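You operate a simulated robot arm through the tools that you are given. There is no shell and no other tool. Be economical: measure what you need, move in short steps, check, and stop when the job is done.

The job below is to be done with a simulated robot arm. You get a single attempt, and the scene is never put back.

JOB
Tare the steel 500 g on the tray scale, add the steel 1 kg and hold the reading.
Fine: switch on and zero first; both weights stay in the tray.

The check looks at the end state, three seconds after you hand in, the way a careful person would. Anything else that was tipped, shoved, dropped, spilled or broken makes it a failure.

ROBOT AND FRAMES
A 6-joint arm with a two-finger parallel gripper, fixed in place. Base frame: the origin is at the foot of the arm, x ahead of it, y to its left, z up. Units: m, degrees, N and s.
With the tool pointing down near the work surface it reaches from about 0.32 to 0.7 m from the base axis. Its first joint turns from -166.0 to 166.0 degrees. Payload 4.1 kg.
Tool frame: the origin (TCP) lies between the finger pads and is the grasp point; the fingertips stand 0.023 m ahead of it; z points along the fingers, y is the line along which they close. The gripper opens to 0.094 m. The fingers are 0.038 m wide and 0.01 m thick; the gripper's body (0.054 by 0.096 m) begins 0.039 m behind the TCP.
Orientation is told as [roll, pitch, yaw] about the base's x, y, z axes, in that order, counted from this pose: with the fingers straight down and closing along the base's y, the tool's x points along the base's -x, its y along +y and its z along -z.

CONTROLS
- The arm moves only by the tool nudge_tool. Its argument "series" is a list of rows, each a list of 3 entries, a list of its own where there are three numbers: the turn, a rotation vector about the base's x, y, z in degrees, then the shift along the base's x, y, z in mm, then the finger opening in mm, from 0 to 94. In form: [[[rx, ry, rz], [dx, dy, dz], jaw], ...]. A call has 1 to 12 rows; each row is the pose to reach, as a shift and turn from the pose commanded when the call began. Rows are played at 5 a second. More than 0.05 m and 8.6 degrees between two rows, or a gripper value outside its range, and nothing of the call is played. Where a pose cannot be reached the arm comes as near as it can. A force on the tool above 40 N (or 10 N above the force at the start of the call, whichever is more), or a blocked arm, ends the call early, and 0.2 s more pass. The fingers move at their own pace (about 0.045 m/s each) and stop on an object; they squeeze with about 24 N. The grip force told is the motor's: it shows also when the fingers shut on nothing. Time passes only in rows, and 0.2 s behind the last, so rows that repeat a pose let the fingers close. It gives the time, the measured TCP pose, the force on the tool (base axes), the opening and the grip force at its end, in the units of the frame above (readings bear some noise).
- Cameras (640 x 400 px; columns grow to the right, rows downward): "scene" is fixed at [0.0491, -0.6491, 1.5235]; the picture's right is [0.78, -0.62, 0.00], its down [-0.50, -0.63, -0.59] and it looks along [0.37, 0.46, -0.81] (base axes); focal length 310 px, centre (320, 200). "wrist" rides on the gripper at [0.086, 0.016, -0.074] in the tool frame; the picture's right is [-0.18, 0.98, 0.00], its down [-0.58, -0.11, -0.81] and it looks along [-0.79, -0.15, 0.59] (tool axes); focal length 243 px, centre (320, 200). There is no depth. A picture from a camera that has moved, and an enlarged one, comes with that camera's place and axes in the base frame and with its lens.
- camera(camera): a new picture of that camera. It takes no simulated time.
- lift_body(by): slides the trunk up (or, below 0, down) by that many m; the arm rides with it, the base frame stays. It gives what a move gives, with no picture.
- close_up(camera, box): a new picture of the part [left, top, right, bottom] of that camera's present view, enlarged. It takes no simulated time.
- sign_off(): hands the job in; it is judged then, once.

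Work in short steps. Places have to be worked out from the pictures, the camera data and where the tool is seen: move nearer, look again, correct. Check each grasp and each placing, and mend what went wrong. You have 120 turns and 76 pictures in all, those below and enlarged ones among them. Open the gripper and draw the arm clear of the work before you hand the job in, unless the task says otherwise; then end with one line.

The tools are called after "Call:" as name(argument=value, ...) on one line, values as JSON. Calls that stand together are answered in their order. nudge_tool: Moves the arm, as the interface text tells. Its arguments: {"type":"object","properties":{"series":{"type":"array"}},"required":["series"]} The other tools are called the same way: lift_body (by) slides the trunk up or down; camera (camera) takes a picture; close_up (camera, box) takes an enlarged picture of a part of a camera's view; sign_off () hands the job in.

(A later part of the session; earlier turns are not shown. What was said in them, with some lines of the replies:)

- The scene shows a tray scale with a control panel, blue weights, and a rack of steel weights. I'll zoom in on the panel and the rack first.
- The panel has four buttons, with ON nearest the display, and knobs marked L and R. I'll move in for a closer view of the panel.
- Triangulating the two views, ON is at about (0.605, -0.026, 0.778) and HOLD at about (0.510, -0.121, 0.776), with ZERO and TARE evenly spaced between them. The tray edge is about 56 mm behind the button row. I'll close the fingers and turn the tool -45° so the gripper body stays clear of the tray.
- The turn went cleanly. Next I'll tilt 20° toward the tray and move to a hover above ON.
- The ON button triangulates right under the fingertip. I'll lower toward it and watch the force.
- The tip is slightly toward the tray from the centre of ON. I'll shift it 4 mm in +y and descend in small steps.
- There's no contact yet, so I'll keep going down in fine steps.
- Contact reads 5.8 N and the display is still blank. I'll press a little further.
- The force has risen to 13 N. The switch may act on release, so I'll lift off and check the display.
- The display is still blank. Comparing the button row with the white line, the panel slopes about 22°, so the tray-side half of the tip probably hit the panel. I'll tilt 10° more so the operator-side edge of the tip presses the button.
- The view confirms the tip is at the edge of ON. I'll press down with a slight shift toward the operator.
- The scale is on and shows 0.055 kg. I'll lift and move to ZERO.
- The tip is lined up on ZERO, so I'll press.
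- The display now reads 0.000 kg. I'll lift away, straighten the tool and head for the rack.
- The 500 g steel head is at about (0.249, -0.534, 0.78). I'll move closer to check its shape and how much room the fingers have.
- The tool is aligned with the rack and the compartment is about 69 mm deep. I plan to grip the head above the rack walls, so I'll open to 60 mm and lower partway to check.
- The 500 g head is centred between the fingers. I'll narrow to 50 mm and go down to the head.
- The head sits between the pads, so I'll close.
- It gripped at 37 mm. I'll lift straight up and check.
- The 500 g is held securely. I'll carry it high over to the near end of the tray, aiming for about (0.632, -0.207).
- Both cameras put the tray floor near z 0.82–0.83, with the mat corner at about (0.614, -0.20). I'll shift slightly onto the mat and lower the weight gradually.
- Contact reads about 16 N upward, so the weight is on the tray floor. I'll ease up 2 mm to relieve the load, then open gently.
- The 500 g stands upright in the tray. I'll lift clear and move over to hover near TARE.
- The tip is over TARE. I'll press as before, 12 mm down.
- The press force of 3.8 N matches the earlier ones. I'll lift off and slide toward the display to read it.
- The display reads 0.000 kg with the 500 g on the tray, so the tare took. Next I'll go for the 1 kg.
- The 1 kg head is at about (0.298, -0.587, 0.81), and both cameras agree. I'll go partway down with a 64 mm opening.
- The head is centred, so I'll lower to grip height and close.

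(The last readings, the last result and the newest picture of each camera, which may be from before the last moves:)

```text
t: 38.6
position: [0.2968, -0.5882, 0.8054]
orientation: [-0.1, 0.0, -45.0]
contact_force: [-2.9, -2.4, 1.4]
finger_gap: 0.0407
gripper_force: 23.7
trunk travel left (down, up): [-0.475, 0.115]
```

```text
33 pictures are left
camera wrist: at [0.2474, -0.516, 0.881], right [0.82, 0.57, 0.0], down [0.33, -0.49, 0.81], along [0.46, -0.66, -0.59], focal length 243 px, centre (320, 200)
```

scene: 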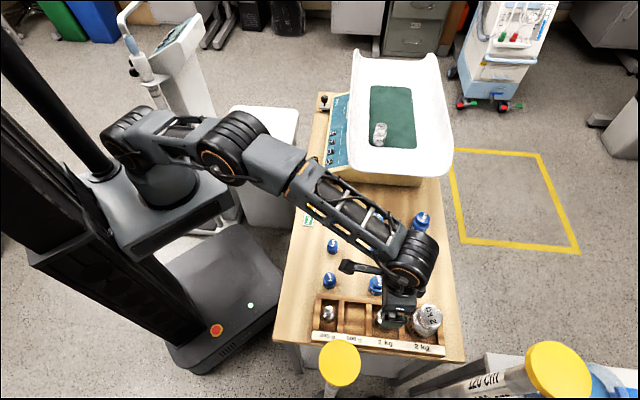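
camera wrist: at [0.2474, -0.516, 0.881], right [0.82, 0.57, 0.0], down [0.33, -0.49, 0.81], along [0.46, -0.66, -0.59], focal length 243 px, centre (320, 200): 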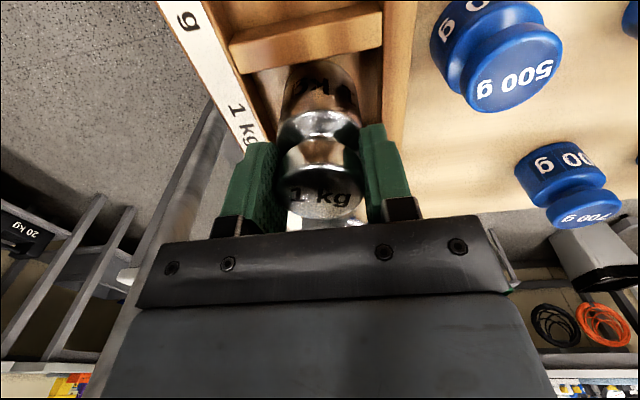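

Gripped at 41 mm. I'll lift straight up.

Call:
nudge_tool(series=[[[0, 0, 0], [0, 0, 8], 28], [[0, 0, 0], [0, 0, 20], 28], [[0, 0, 0], [0, 0, 45], 28], [[0, 0, 0], [0, 0, 80], 28], [[0, 0, 0], [0, 0, 120], 28], [[0, 0, 0], [0, 0, 160], 28], [[0, 0, 0], [0, 0, 200], 28]])

Call:
camera(camera="wrist")

```text
t: 40.2
position: [0.2974, -0.5885, 1.0058]
orientation: [0.1, 0.2, -45.0]
contact_force: [0.3, 0.4, -10.6]
finger_gap: 0.0409
gripper_force: 23.5
trunk travel left (down, up): [-0.475, 0.115]
```

```text
32 pictures are left
camera wrist: at [0.2482, -0.5167, 1.0809], right [0.82, 0.57, 0.0], down [0.34, -0.49, 0.8], along [0.45, -0.66, -0.59], focal length 243 px, centre (320, 200)
```

wrist: 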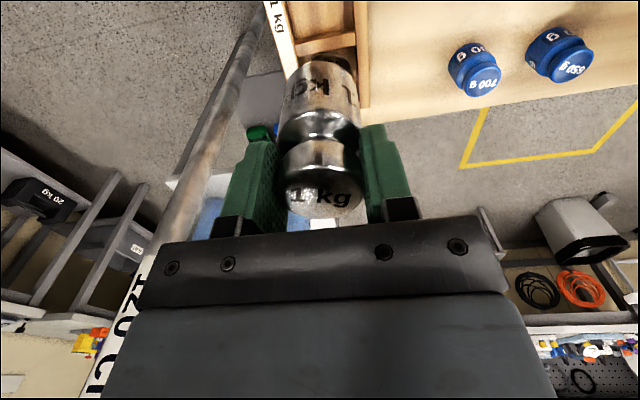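

The 1 kg is held and shows the expected load. I'll carry it to the tray, aiming for (0.684, -0.165), about 68 mm from the 500 g.

Call:
nudge_tool(series=[[[0, 0, 0], [32, 35, 8], 28], [[0, 0, 0], [64, 70, 16], 28], [[0, 0, 0], [97, 106, 24], 28], [[0, 0, 0], [129, 141, 24], 28], [[0, 0, 0], [161, 176, 24], 28], [[0, 0, 0], [193, 212, 24], 28], [[0, 0, 0], [226, 247, 24], 28], [[0, 0, 0], [258, 282, 24], 28], [[0, 0, 0], [290, 318, 24], 28], [[0, 0, 0], [322, 353, 24], 28], [[0, 0, 0], [354, 388, 24], 28], [[0, 0, 0], [387, 423, 24], 28]])

Call:
camera(camera="wrist")

Call:
close_up(camera="scene", box=[310, 50, 470, 190])

```text
t: 42.8
position: [0.6671, -0.17, 1.0285]
orientation: [-0.2, 0.2, -45.0]
contact_force: [-1.2, -0.1, -9.6]
finger_gap: 0.0402
gripper_force: 23.4
out of reach, approached as far as the arm can: row 12
trunk travel left (down, up): [-0.475, 0.115]
```

```text
31 pictures are left
camera wrist: at [0.617, -0.0985, 1.1019], right [0.83, 0.56, 0.0], down [0.34, -0.49, 0.8], along [0.45, -0.66, -0.59], focal length 243 px, centre (320, 200)
```

wrist: 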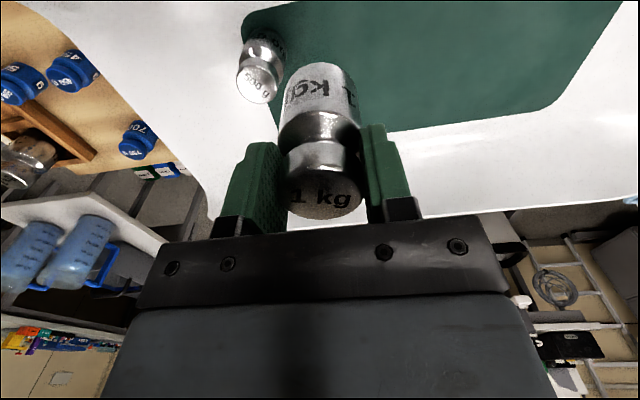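

```text
2.86 times, centred on (390, 120) of scene
camera zoom: at [0.0491, -0.6491, 1.5235], right [0.78, -0.62, 0.0], down [-0.5, -0.63, -0.59], along [0.37, 0.46, -0.81], focal length 887 px, centre (120, 429)
```

zoom: 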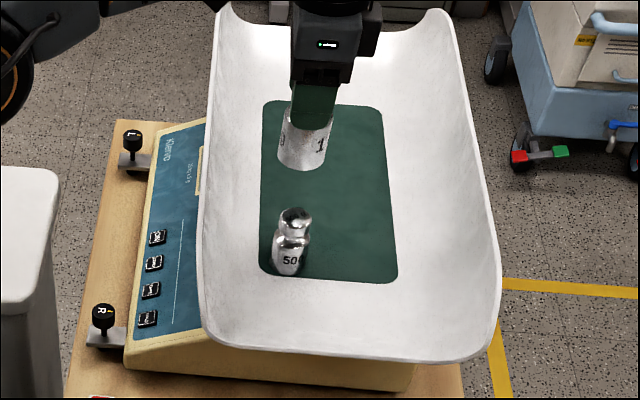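

At this height the arm tops out at about 0.688 m from the base axis. I'll lower partway and see whether the reach opens up.

Call:
nudge_tool(series=[[[0, 0, 0], [0, 0, -25], 28], [[0, 0, 0], [0, 0, -50], 28], [[0, 0, 0], [0, 0, -60], 28], [[0, 0, 0], [0, 0, -60], 28]])

```text
t: 43.8
position: [0.6698, -0.1701, 0.9672]
orientation: [0.0, 0.1, -45.0]
contact_force: [0.5, -0.4, -9.9]
finger_gap: 0.0408
gripper_force: 23.8
trunk travel left (down, up): [-0.475, 0.115]
```

That pose was fully reached. I'll step outward a little.

Call:
nudge_tool(series=[[[0, 0, 0], [6, 8, 0], 28], [[0, 0, 0], [12, 17, 0], 28], [[0, 0, 0], [12, 17, 0], 28]])

Call:
camera(camera="wrist")

```text
t: 44.6
position: [0.6798, -0.1538, 0.9672]
orientation: [-0.1, 0.1, -45.0]
contact_force: [-0.2, -0.2, -9.5]
finger_gap: 0.0406
gripper_force: 24.0
trunk travel left (down, up): [-0.475, 0.115]
```

```text
29 pictures are left
camera wrist: at [0.6302, -0.0816, 1.0418], right [0.82, 0.57, 0.0], down [0.34, -0.49, 0.81], along [0.45, -0.66, -0.59], focal length 243 px, centre (320, 200)
```

wrist: 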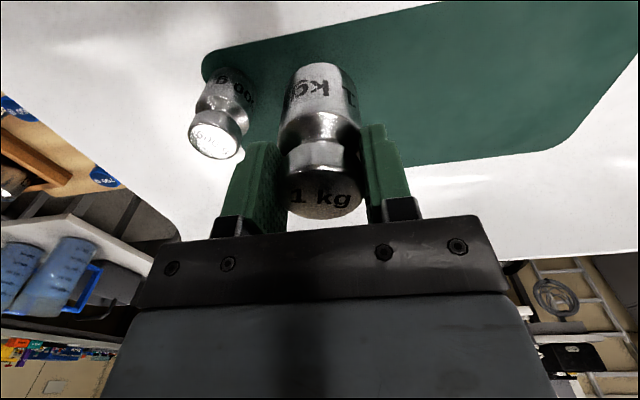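

The spot is clear, about 73 mm from the 500 g. I'll lower to just above the floor.

Call:
nudge_tool(series=[[[0, 0, 0], [0, 0, -20], 28], [[0, 0, 0], [0, 0, -38], 28], [[0, 0, 0], [0, 0, -46], 28], [[0, 0, 0], [0, 0, -50], 28], [[0, 0, 0], [0, 0, -50], 28]])

Call:
camera(camera="wrist")

```text
t: 45.8
position: [0.6805, -0.1537, 0.9254]
orientation: [0.3, -0.7, -44.9]
contact_force: [9.0, -1.9, 39.8]
finger_gap: 0.0401
gripper_force: 23.5
trunk travel left (down, up): [-0.475, 0.115]
```

```text
28 pictures are left
camera wrist: at [0.6283, -0.0818, 0.9984], right [0.82, 0.57, 0.01], down [0.32, -0.49, 0.81], along [0.46, -0.67, -0.58], focal length 243 px, centre (320, 200)
```

wrist: 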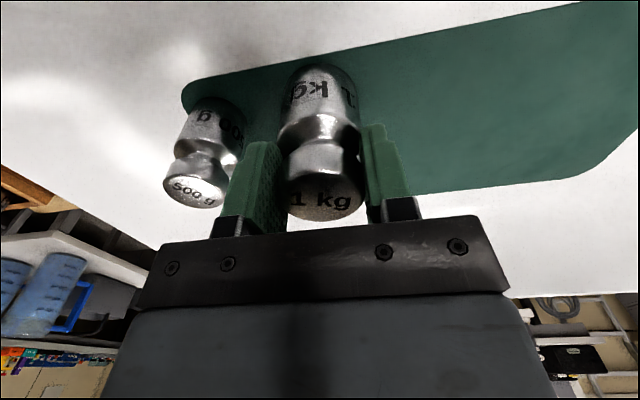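

It reached the floor a bit early, at about 40 N. I'll ease up to relieve the load before opening.

Call:
nudge_tool(series=[[[0, 0, 0], [0, 0, 2], 28], [[0, 0, 0], [0, 0, 4], 28], [[0, 0, 0], [0, 0, 4], 28]])

```text
t: 46.6
position: [0.6798, -0.1533, 0.9242]
orientation: [0.2, -0.4, -45.0]
contact_force: [10.7, -3.5, 26.9]
finger_gap: 0.0404
gripper_force: 23.8
trunk travel left (down, up): [-0.475, 0.115]
```

Call:
nudge_tool(series=[[[0, 0, 0], [0, 0, 2], 28], [[0, 0, 0], [0, 0, 4], 28], [[0, 0, 0], [0, 0, 4], 28]])

Call:
camera(camera="wrist")

Call:
close_up(camera="scene", box=[310, 50, 470, 190])

```text
t: 47.4
position: [0.6799, -0.1535, 0.9253]
orientation: [-0.1, 0.1, -45.0]
contact_force: [5.3, -2.2, 7.4]
finger_gap: 0.0402
gripper_force: 23.4
trunk travel left (down, up): [-0.475, 0.115]
```

```text
27 pictures are left
camera wrist: at [0.6289, -0.0818, 0.9996], right [0.82, 0.57, 0.0], down [0.34, -0.49, 0.8], along [0.45, -0.66, -0.59], focal length 243 px, centre (320, 200)
```

wrist: 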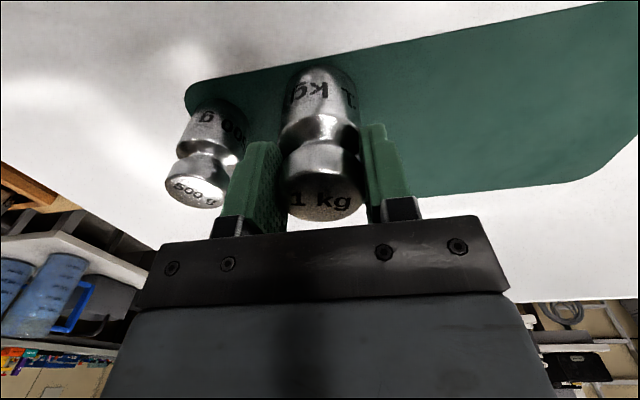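

```text
2.86 times, centred on (390, 120) of scene
camera zoom: at [0.0491, -0.6491, 1.5235], right [0.78, -0.62, 0.0], down [-0.5, -0.63, -0.59], along [0.37, 0.46, -0.81], focal length 887 px, centre (120, 429)
```

zoom: 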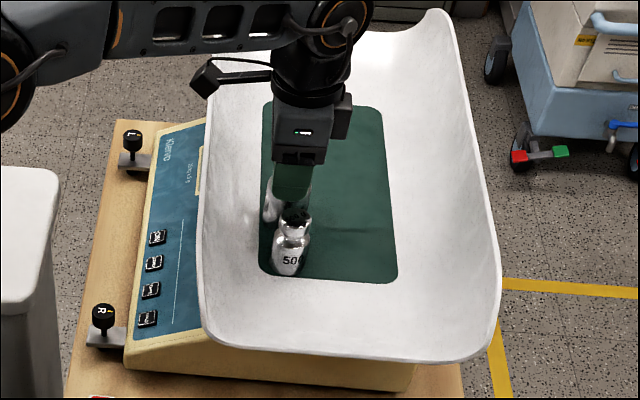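

The sideways force suggests the floor starts curving up at the mat edge here. I'll lift a little and move the weight 12 mm further in before setting it down.

Call:
nudge_tool(series=[[[0, 0, 0], [0, 0, 10], 28], [[0, 0, 0], [5, -5, 10], 28], [[0, 0, 0], [9, -9, 10], 28], [[0, 0, 0], [9, -9, 10], 28]])

```text
t: 48.4
position: [0.6894, -0.1636, 0.9354]
orientation: [-0.2, 0.1, -45.0]
contact_force: [-0.2, -0.4, -10.1]
finger_gap: 0.0402
gripper_force: 24.2
trunk travel left (down, up): [-0.475, 0.115]
```

That was reached. I'll try a little further in, then lower in small steps.

Call:
nudge_tool(series=[[[0, 0, 0], [4, -4, 0], 28], [[0, 0, 0], [6, -6, 0], 28], [[0, 0, 0], [6, -6, -5], 28], [[0, 0, 0], [6, -6, -9], 28], [[0, 0, 0], [6, -6, -9], 28]])

```text
t: 49.6
position: [0.6882, -0.168, 0.9248]
orientation: [0.1, 0.2, -45.0]
contact_force: [-0.1, -0.6, -10.0]
finger_gap: 0.0404
gripper_force: 24.1
out of reach, approached as far as the arm can: row 1, 2, 3, 4, 5
trunk travel left (down, up): [-0.475, 0.115]
```

The reach limit is (0.688, -0.168), which is 16 mm further in than before and free at the same height. I'll lower finely from here.

Call:
nudge_tool(series=[[[0, 0, 0], [0, 0, -2], 28], [[0, 0, 0], [0, 0, -4], 28], [[0, 0, 0], [0, 0, -6], 28], [[0, 0, 0], [0, 0, -6], 28]])

```text
t: 50.6
position: [0.6876, -0.1664, 0.9244]
orientation: [0.2, -0.4, -44.9]
contact_force: [2.7, -0.2, 23.5]
finger_gap: 0.0403
gripper_force: 24.4
trunk travel left (down, up): [-0.475, 0.115]
```

Contact now, with much less sideways force. I'll ease off the load.

Call:
nudge_tool(series=[[[0, 0, 0], [0, 0, 2], 28], [[0, 0, 0], [0, 0, 4], 28], [[0, 0, 0], [0, 0, 4], 28]])

Call:
camera(camera="wrist")

```text
t: 51.4
position: [0.6869, -0.1673, 0.925]
orientation: [0.2, -0.1, -44.8]
contact_force: [8.9, -1.4, 16.3]
finger_gap: 0.0402
gripper_force: 24.3
trunk travel left (down, up): [-0.475, 0.115]
```

```text
25 pictures are left
camera wrist: at [0.6369, -0.095, 0.9992], right [0.82, 0.57, 0.0], down [0.33, -0.49, 0.81], along [0.46, -0.66, -0.59], focal length 243 px, centre (320, 200)
```

wrist: 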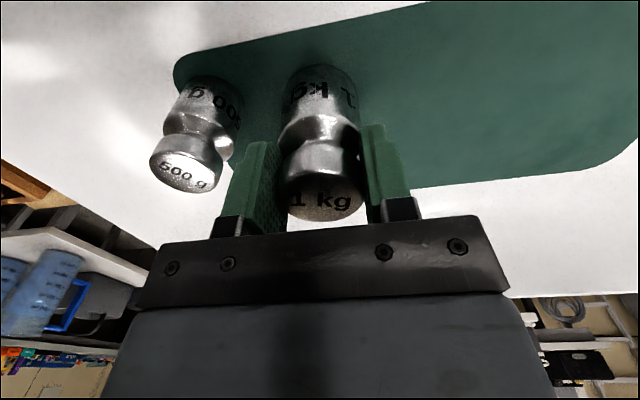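

Call:
nudge_tool(series=[[[0, 0, 0], [0, 0, 1.5], 28], [[0, 0, 0], [0, 0, 3], 28], [[0, 0, 0], [0, 0, 3], 28]])

```text
t: 52.2
position: [0.6868, -0.1664, 0.9248]
orientation: [0.0, 0.3, -45.0]
contact_force: [1.3, 0.1, -2.1]
finger_gap: 0.0404
gripper_force: 23.7
trunk travel left (down, up): [-0.475, 0.115]
```

The tray now carries most of the load (-2 N on the tool). I'll open gently, keeping to 56 mm to stay clear of the 500 g.

Call:
nudge_tool(series=[[[0, 0, 0], [0, 0, 0], 40], [[0, 0, 0], [0, 0, 0], 48], [[0, 0, 0], [0, 0, 0], 56], [[0, 0, 0], [0, 0, 0], 56]])

Call:
camera(camera="wrist")

```text
t: 53.2
position: [0.6871, -0.1682, 0.9279]
orientation: [-0.1, -0.1, -45.0]
contact_force: [0.3, 0.0, 0.2]
finger_gap: 0.056
gripper_force: 0.1
trunk travel left (down, up): [-0.475, 0.115]
```

```text
24 pictures are left
camera wrist: at [0.6367, -0.0952, 1.0018], right [0.82, 0.57, 0.0], down [0.33, -0.49, 0.81], along [0.46, -0.66, -0.59], focal length 243 px, centre (320, 200)
```

wrist: 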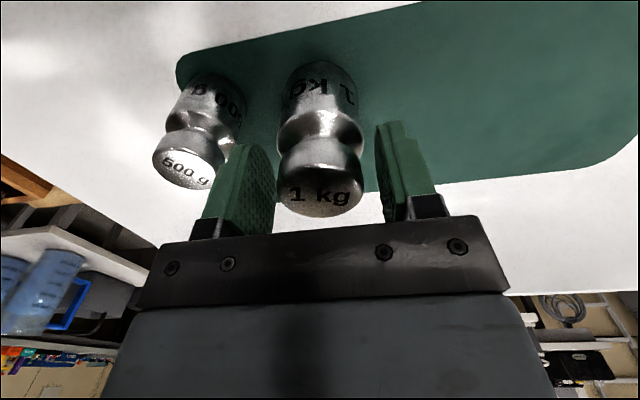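

Both weights are standing. I'll lift while drawing back slightly to stay within reach, then go high and move toward the panel.

Call:
nudge_tool(series=[[[0, 0, 0], [0, 0, 12], 56], [[0, 0, 0], [-3, 1, 25], 56], [[0, 0, 0], [-9, 3, 45], 56], [[0, 0, 0], [-25, 10, 80], 56], [[0, 0, 0], [-50, 30, 95], 30], [[0, 0, 0], [-85, 60, 80], 0], [[-5.3, -5.3, 0], [-100, 100, 60], 0], [[-10.6, -10.6, 0], [-105, 135, 30], 0], [[-15.9, -15.9, 0], [-103, 140, -15], 0], [[-21.2, -21.2, 0], [-103, 140, -55], 0], [[-21.2, -21.2, 0], [-103, 140, -65], 0]])

Call:
camera(camera="wrist")

Call:
close_up(camera="scene", box=[310, 50, 470, 190])

```text
t: 55.6
position: [0.585, -0.0265, 0.8635]
orientation: [0.0, -29.9, -44.9]
contact_force: [0.5, 0.2, 0.4]
finger_gap: 0.0002
gripper_force: 23.9
trunk travel left (down, up): [-0.475, 0.115]
```

```text
23 pictures are left
camera wrist: at [0.5151, 0.0637, 0.8836], right [0.81, 0.58, 0.09], down [-0.01, -0.15, 0.99], along [0.59, -0.8, -0.12], focal length 243 px, centre (320, 200)
```

wrist: 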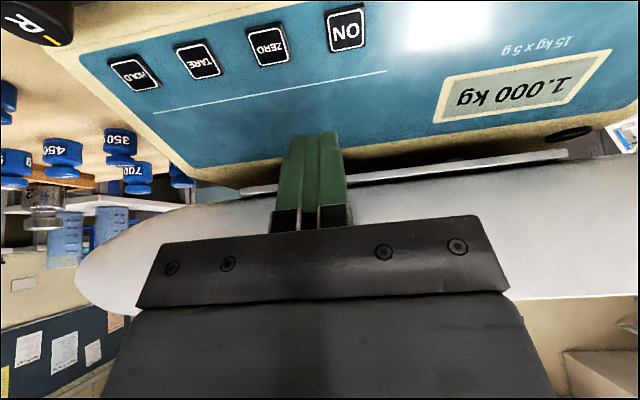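

```text
2.86 times, centred on (390, 120) of scene
camera zoom: at [0.0491, -0.6491, 1.5235], right [0.78, -0.62, 0.0], down [-0.5, -0.63, -0.59], along [0.37, 0.46, -0.81], focal length 887 px, centre (120, 429)
```

zoom: 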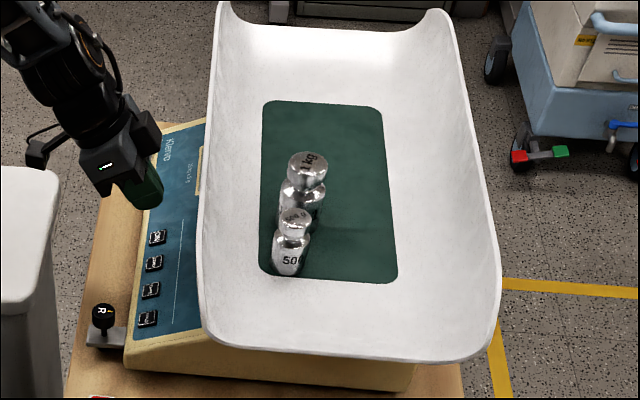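

The display reads 1.000 kg. I'll move to a hover over HOLD and check the clearance to the R knob.

Call:
nudge_tool(series=[[[0, 0, 0], [-25, -29, 5], 0], [[0, 0, 0], [-50, -58, 5], 0], [[0, 0, 0], [-73, -86, 0], 0], [[0, 0, 0], [-73, -86, -30], 0], [[0, 0, 0], [-73, -86, -30], 0]])

Call:
camera(camera="wrist")

Call:
close_up(camera="scene", box=[290, 100, 370, 180])

```text
t: 56.8
position: [0.5111, -0.1141, 0.8317]
orientation: [0.0, -29.9, -45.0]
contact_force: [-0.6, -0.2, -1.4]
finger_gap: 0.0
gripper_force: 24.3
trunk travel left (down, up): [-0.475, 0.115]
```

```text
21 pictures are left
camera wrist: at [0.4423, -0.0235, 0.8533], right [0.81, 0.58, 0.09], down [-0.01, -0.15, 0.99], along [0.59, -0.8, -0.12], focal length 243 px, centre (320, 200)
```

wrist: 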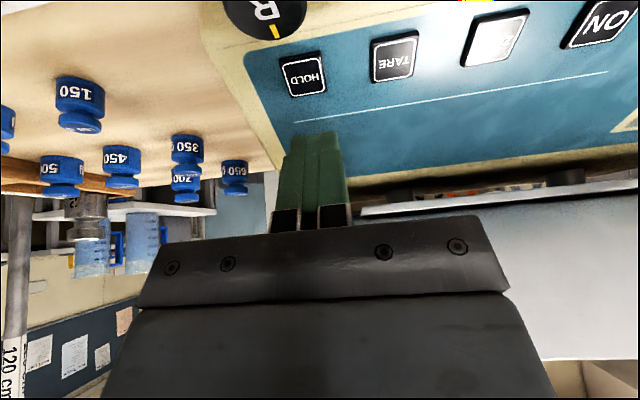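

```text
5.00 times, centred on (330, 140) of scene
camera zoom: at [0.0491, -0.6491, 1.5235], right [0.78, -0.62, 0.0], down [-0.5, -0.63, -0.59], along [0.37, 0.46, -0.81], focal length 1552 px, centre (270, 500)
```

zoom: 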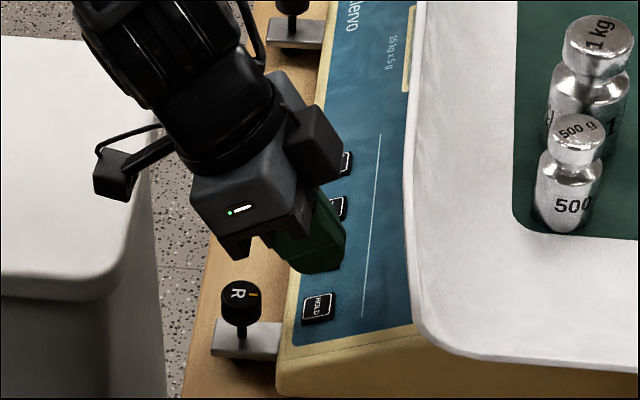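

HOLD is in line and the knob top (about 0.79) sits below the gripper body. I'll go down to just above HOLD and verify.

Call:
nudge_tool(series=[[[0, 0, 0], [-1, -1, -10], 0], [[0, 0, 0], [-1, -1, -18], 0], [[0, 0, 0], [-1, -1, -26], 0], [[0, 0, 0], [-1, -1, -26], 0]])

Call:
camera(camera="wrist")

Call:
close_up(camera="scene", box=[290, 100, 370, 180])

```text
t: 57.8
position: [0.5102, -0.1144, 0.8061]
orientation: [0.0, -30.0, -45.0]
contact_force: [0.0, 0.7, 0.3]
finger_gap: 0.0
gripper_force: 24.1
trunk travel left (down, up): [-0.475, 0.115]
```

```text
19 pictures are left
camera wrist: at [0.4417, -0.0241, 0.8278], right [0.81, 0.58, 0.09], down [-0.01, -0.15, 0.99], along [0.59, -0.8, -0.12], focal length 243 px, centre (320, 200)
```

wrist: 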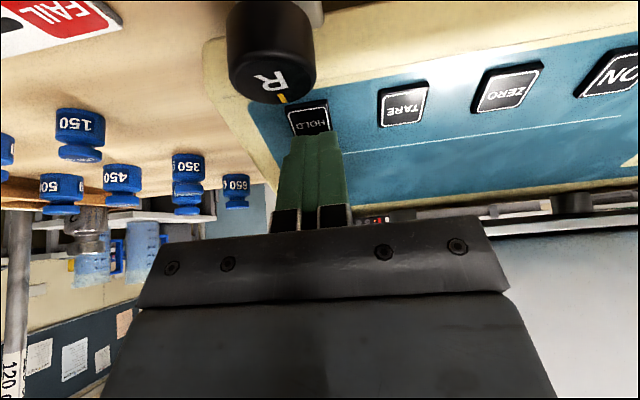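

```text
5.00 times, centred on (330, 140) of scene
camera zoom: at [0.0491, -0.6491, 1.5235], right [0.78, -0.62, 0.0], down [-0.5, -0.63, -0.59], along [0.37, 0.46, -0.81], focal length 1552 px, centre (270, 500)
```

zoom: 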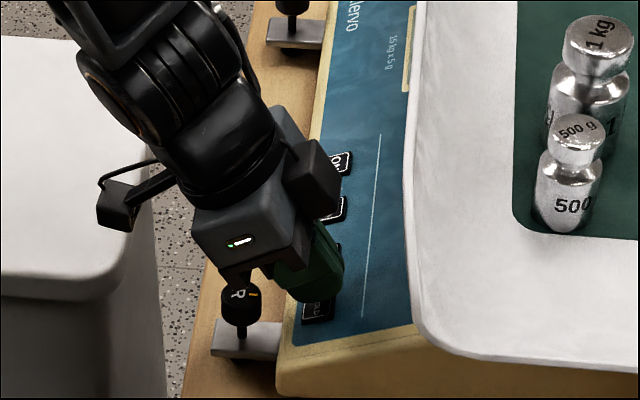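

There's about 25 mm between the body and the knob even at the pressed depth. I'll press HOLD.

Call:
nudge_tool(series=[[[0, 0, 0], [0, 0, -4], 0], [[0, 0, 0], [0, 0, -7], 0], [[0, 0, 0], [0, 0, -9], 0], [[0, 0, 0], [0, 0, -11], 0], [[0, 0, 0], [0, 0, -11], 0]])

```text
t: 59.0
position: [0.5104, -0.1142, 0.7955]
orientation: [0.1, -30.1, -45.0]
contact_force: [0.8, 0.7, 4.2]
finger_gap: 0.0003
gripper_force: 23.8
trunk travel left (down, up): [-0.475, 0.115]
```

The press felt the same as the others at 4.2 N. I'll lift off and move to where I can read the display.

Call:
nudge_tool(series=[[[0, 0, 0], [0, 0, 15], 0], [[0, 0, 0], [0, 0, 45], 0], [[0, 0, 0], [25, 30, 68], 0], [[0, 0, 0], [50, 60, 68], 0], [[0, 0, 0], [75, 88, 68], 0], [[0, 0, 0], [75, 88, 68], 0]])

Call:
camera(camera="wrist")

Call:
close_up(camera="wrist", box=[400, 30, 640, 150])

```text
t: 60.4
position: [0.5848, -0.0246, 0.8637]
orientation: [0.0, -29.8, -45.0]
contact_force: [1.0, -0.2, -0.7]
finger_gap: 0.0
gripper_force: 23.8
trunk travel left (down, up): [-0.475, 0.115]
```

```text
17 pictures are left
camera wrist: at [0.5163, 0.0653, 0.8843], right [0.81, 0.58, 0.09], down [0.0, -0.15, 0.99], along [0.59, -0.8, -0.12], focal length 243 px, centre (320, 200)
```

wrist: 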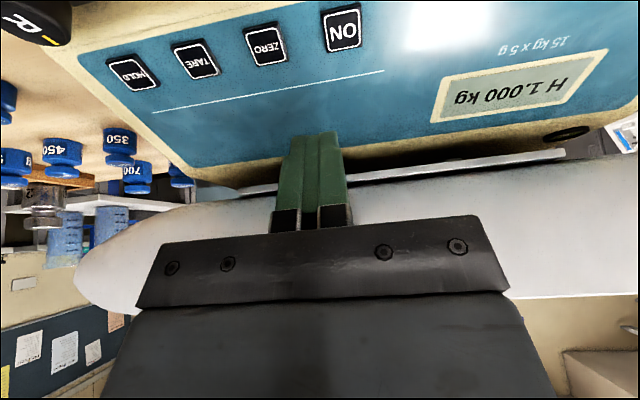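

```text
2.67 times, centred on (520, 90) of wrist
camera zoom: at [0.5163, 0.0653, 0.8843], right [0.81, 0.58, 0.09], down [0.0, -0.15, 0.99], along [0.59, -0.8, -0.12], focal length 647 px, centre (-213, 493)
```

zoom: 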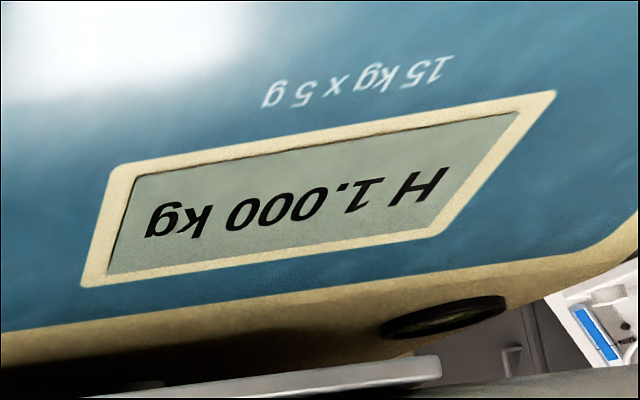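

The display shows "H 1.000 kg", so the reading is held. I'll draw the arm clear, open the gripper and take a final look.

Call:
nudge_tool(series=[[[0, 0, 0], [-10, 5, 40], 0], [[5.3, 5.3, 0], [-40, 5, 80], 20], [[10.6, 10.6, 0], [-80, 0, 115], 50], [[15.9, 15.9, 0], [-120, -10, 150], 94], [[21.2, 21.2, 0], [-160, -20, 180], 94], [[21.2, 21.2, 0], [-200, -30, 200], 94], [[21.2, 21.2, 0], [-200, -30, 200], 94]])

Call:
camera(camera="scene")

Call:
camera(camera="wrist")

```text
refused: row 3 steps farther than a row can; nothing moved
```

```text
15 pictures are left
```

scene: 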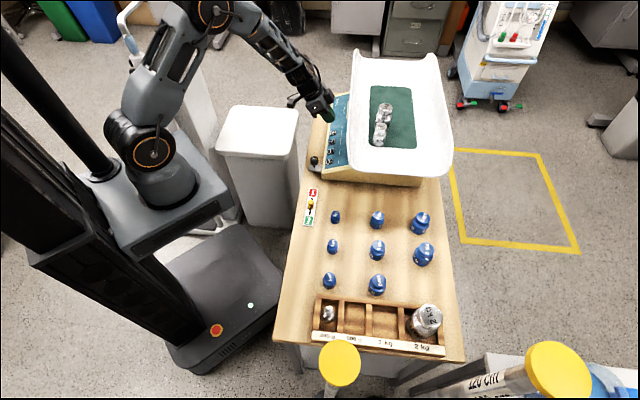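

```text
14 pictures are left
camera wrist: at [0.5163, 0.0653, 0.8843], right [0.81, 0.58, 0.09], down [0.0, -0.15, 0.99], along [0.59, -0.8, -0.12], focal length 243 px, centre (320, 200)
```

wrist: 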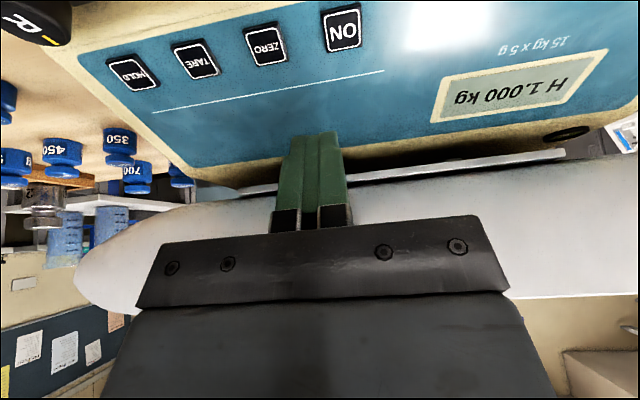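

One row was too long, so nothing moved. I'll retract again with smaller steps.

Call:
nudge_tool(series=[[[0, 0, 0], [-10, 5, 35], 0], [[5.3, 5.3, 0], [-30, 5, 70], 20], [[10.6, 10.6, 0], [-60, 0, 100], 50], [[15.9, 15.9, 0], [-95, -8, 125], 94], [[21.2, 21.2, 0], [-130, -15, 150], 94], [[21.2, 21.2, 0], [-165, -25, 175], 94], [[21.2, 21.2, 0], [-200, -30, 195], 94], [[21.2, 21.2, 0], [-200, -30, 195], 94]])

Call:
camera(camera="scene")

Call:
camera(camera="wrist")

```text
t: 62.2
position: [0.3846, -0.0554, 1.0582]
orientation: [0.0, 0.1, -44.9]
contact_force: [-0.3, 1.0, -1.4]
finger_gap: 0.0943
gripper_force: 0.1
trunk travel left (down, up): [-0.475, 0.115]
```

```text
13 pictures are left
```

scene: 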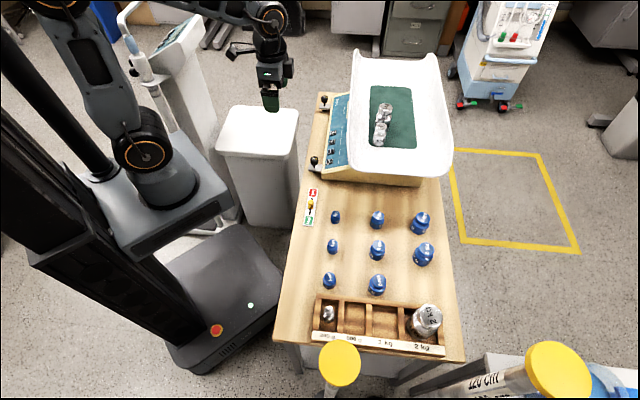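

```text
12 pictures are left
camera wrist: at [0.3342, 0.0161, 1.1328], right [0.82, 0.57, 0.0], down [0.34, -0.49, 0.81], along [0.46, -0.66, -0.59], focal length 243 px, centre (320, 200)
```

wrist: 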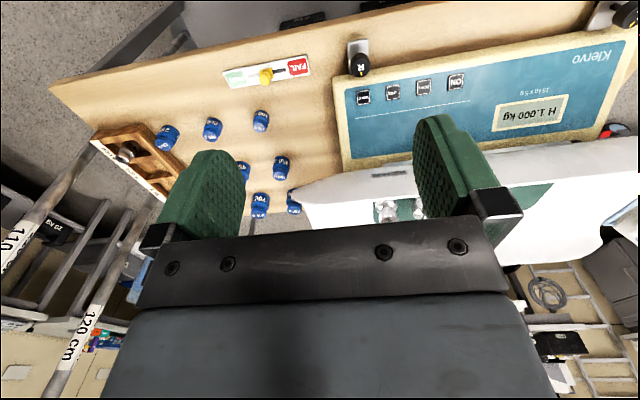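

The display still holds "H 1.000 kg", both weights stand in the tray, nothing else has moved, and the arm is clear with the gripper open. I'm handing in.

Call:
sign_off()

```text
The job is handed in.
```

The scale was switched on and zeroed, the steel 500 g was tared and the steel 1 kg added; the display holds "H 1.000 kg" with both weights still in the tray.
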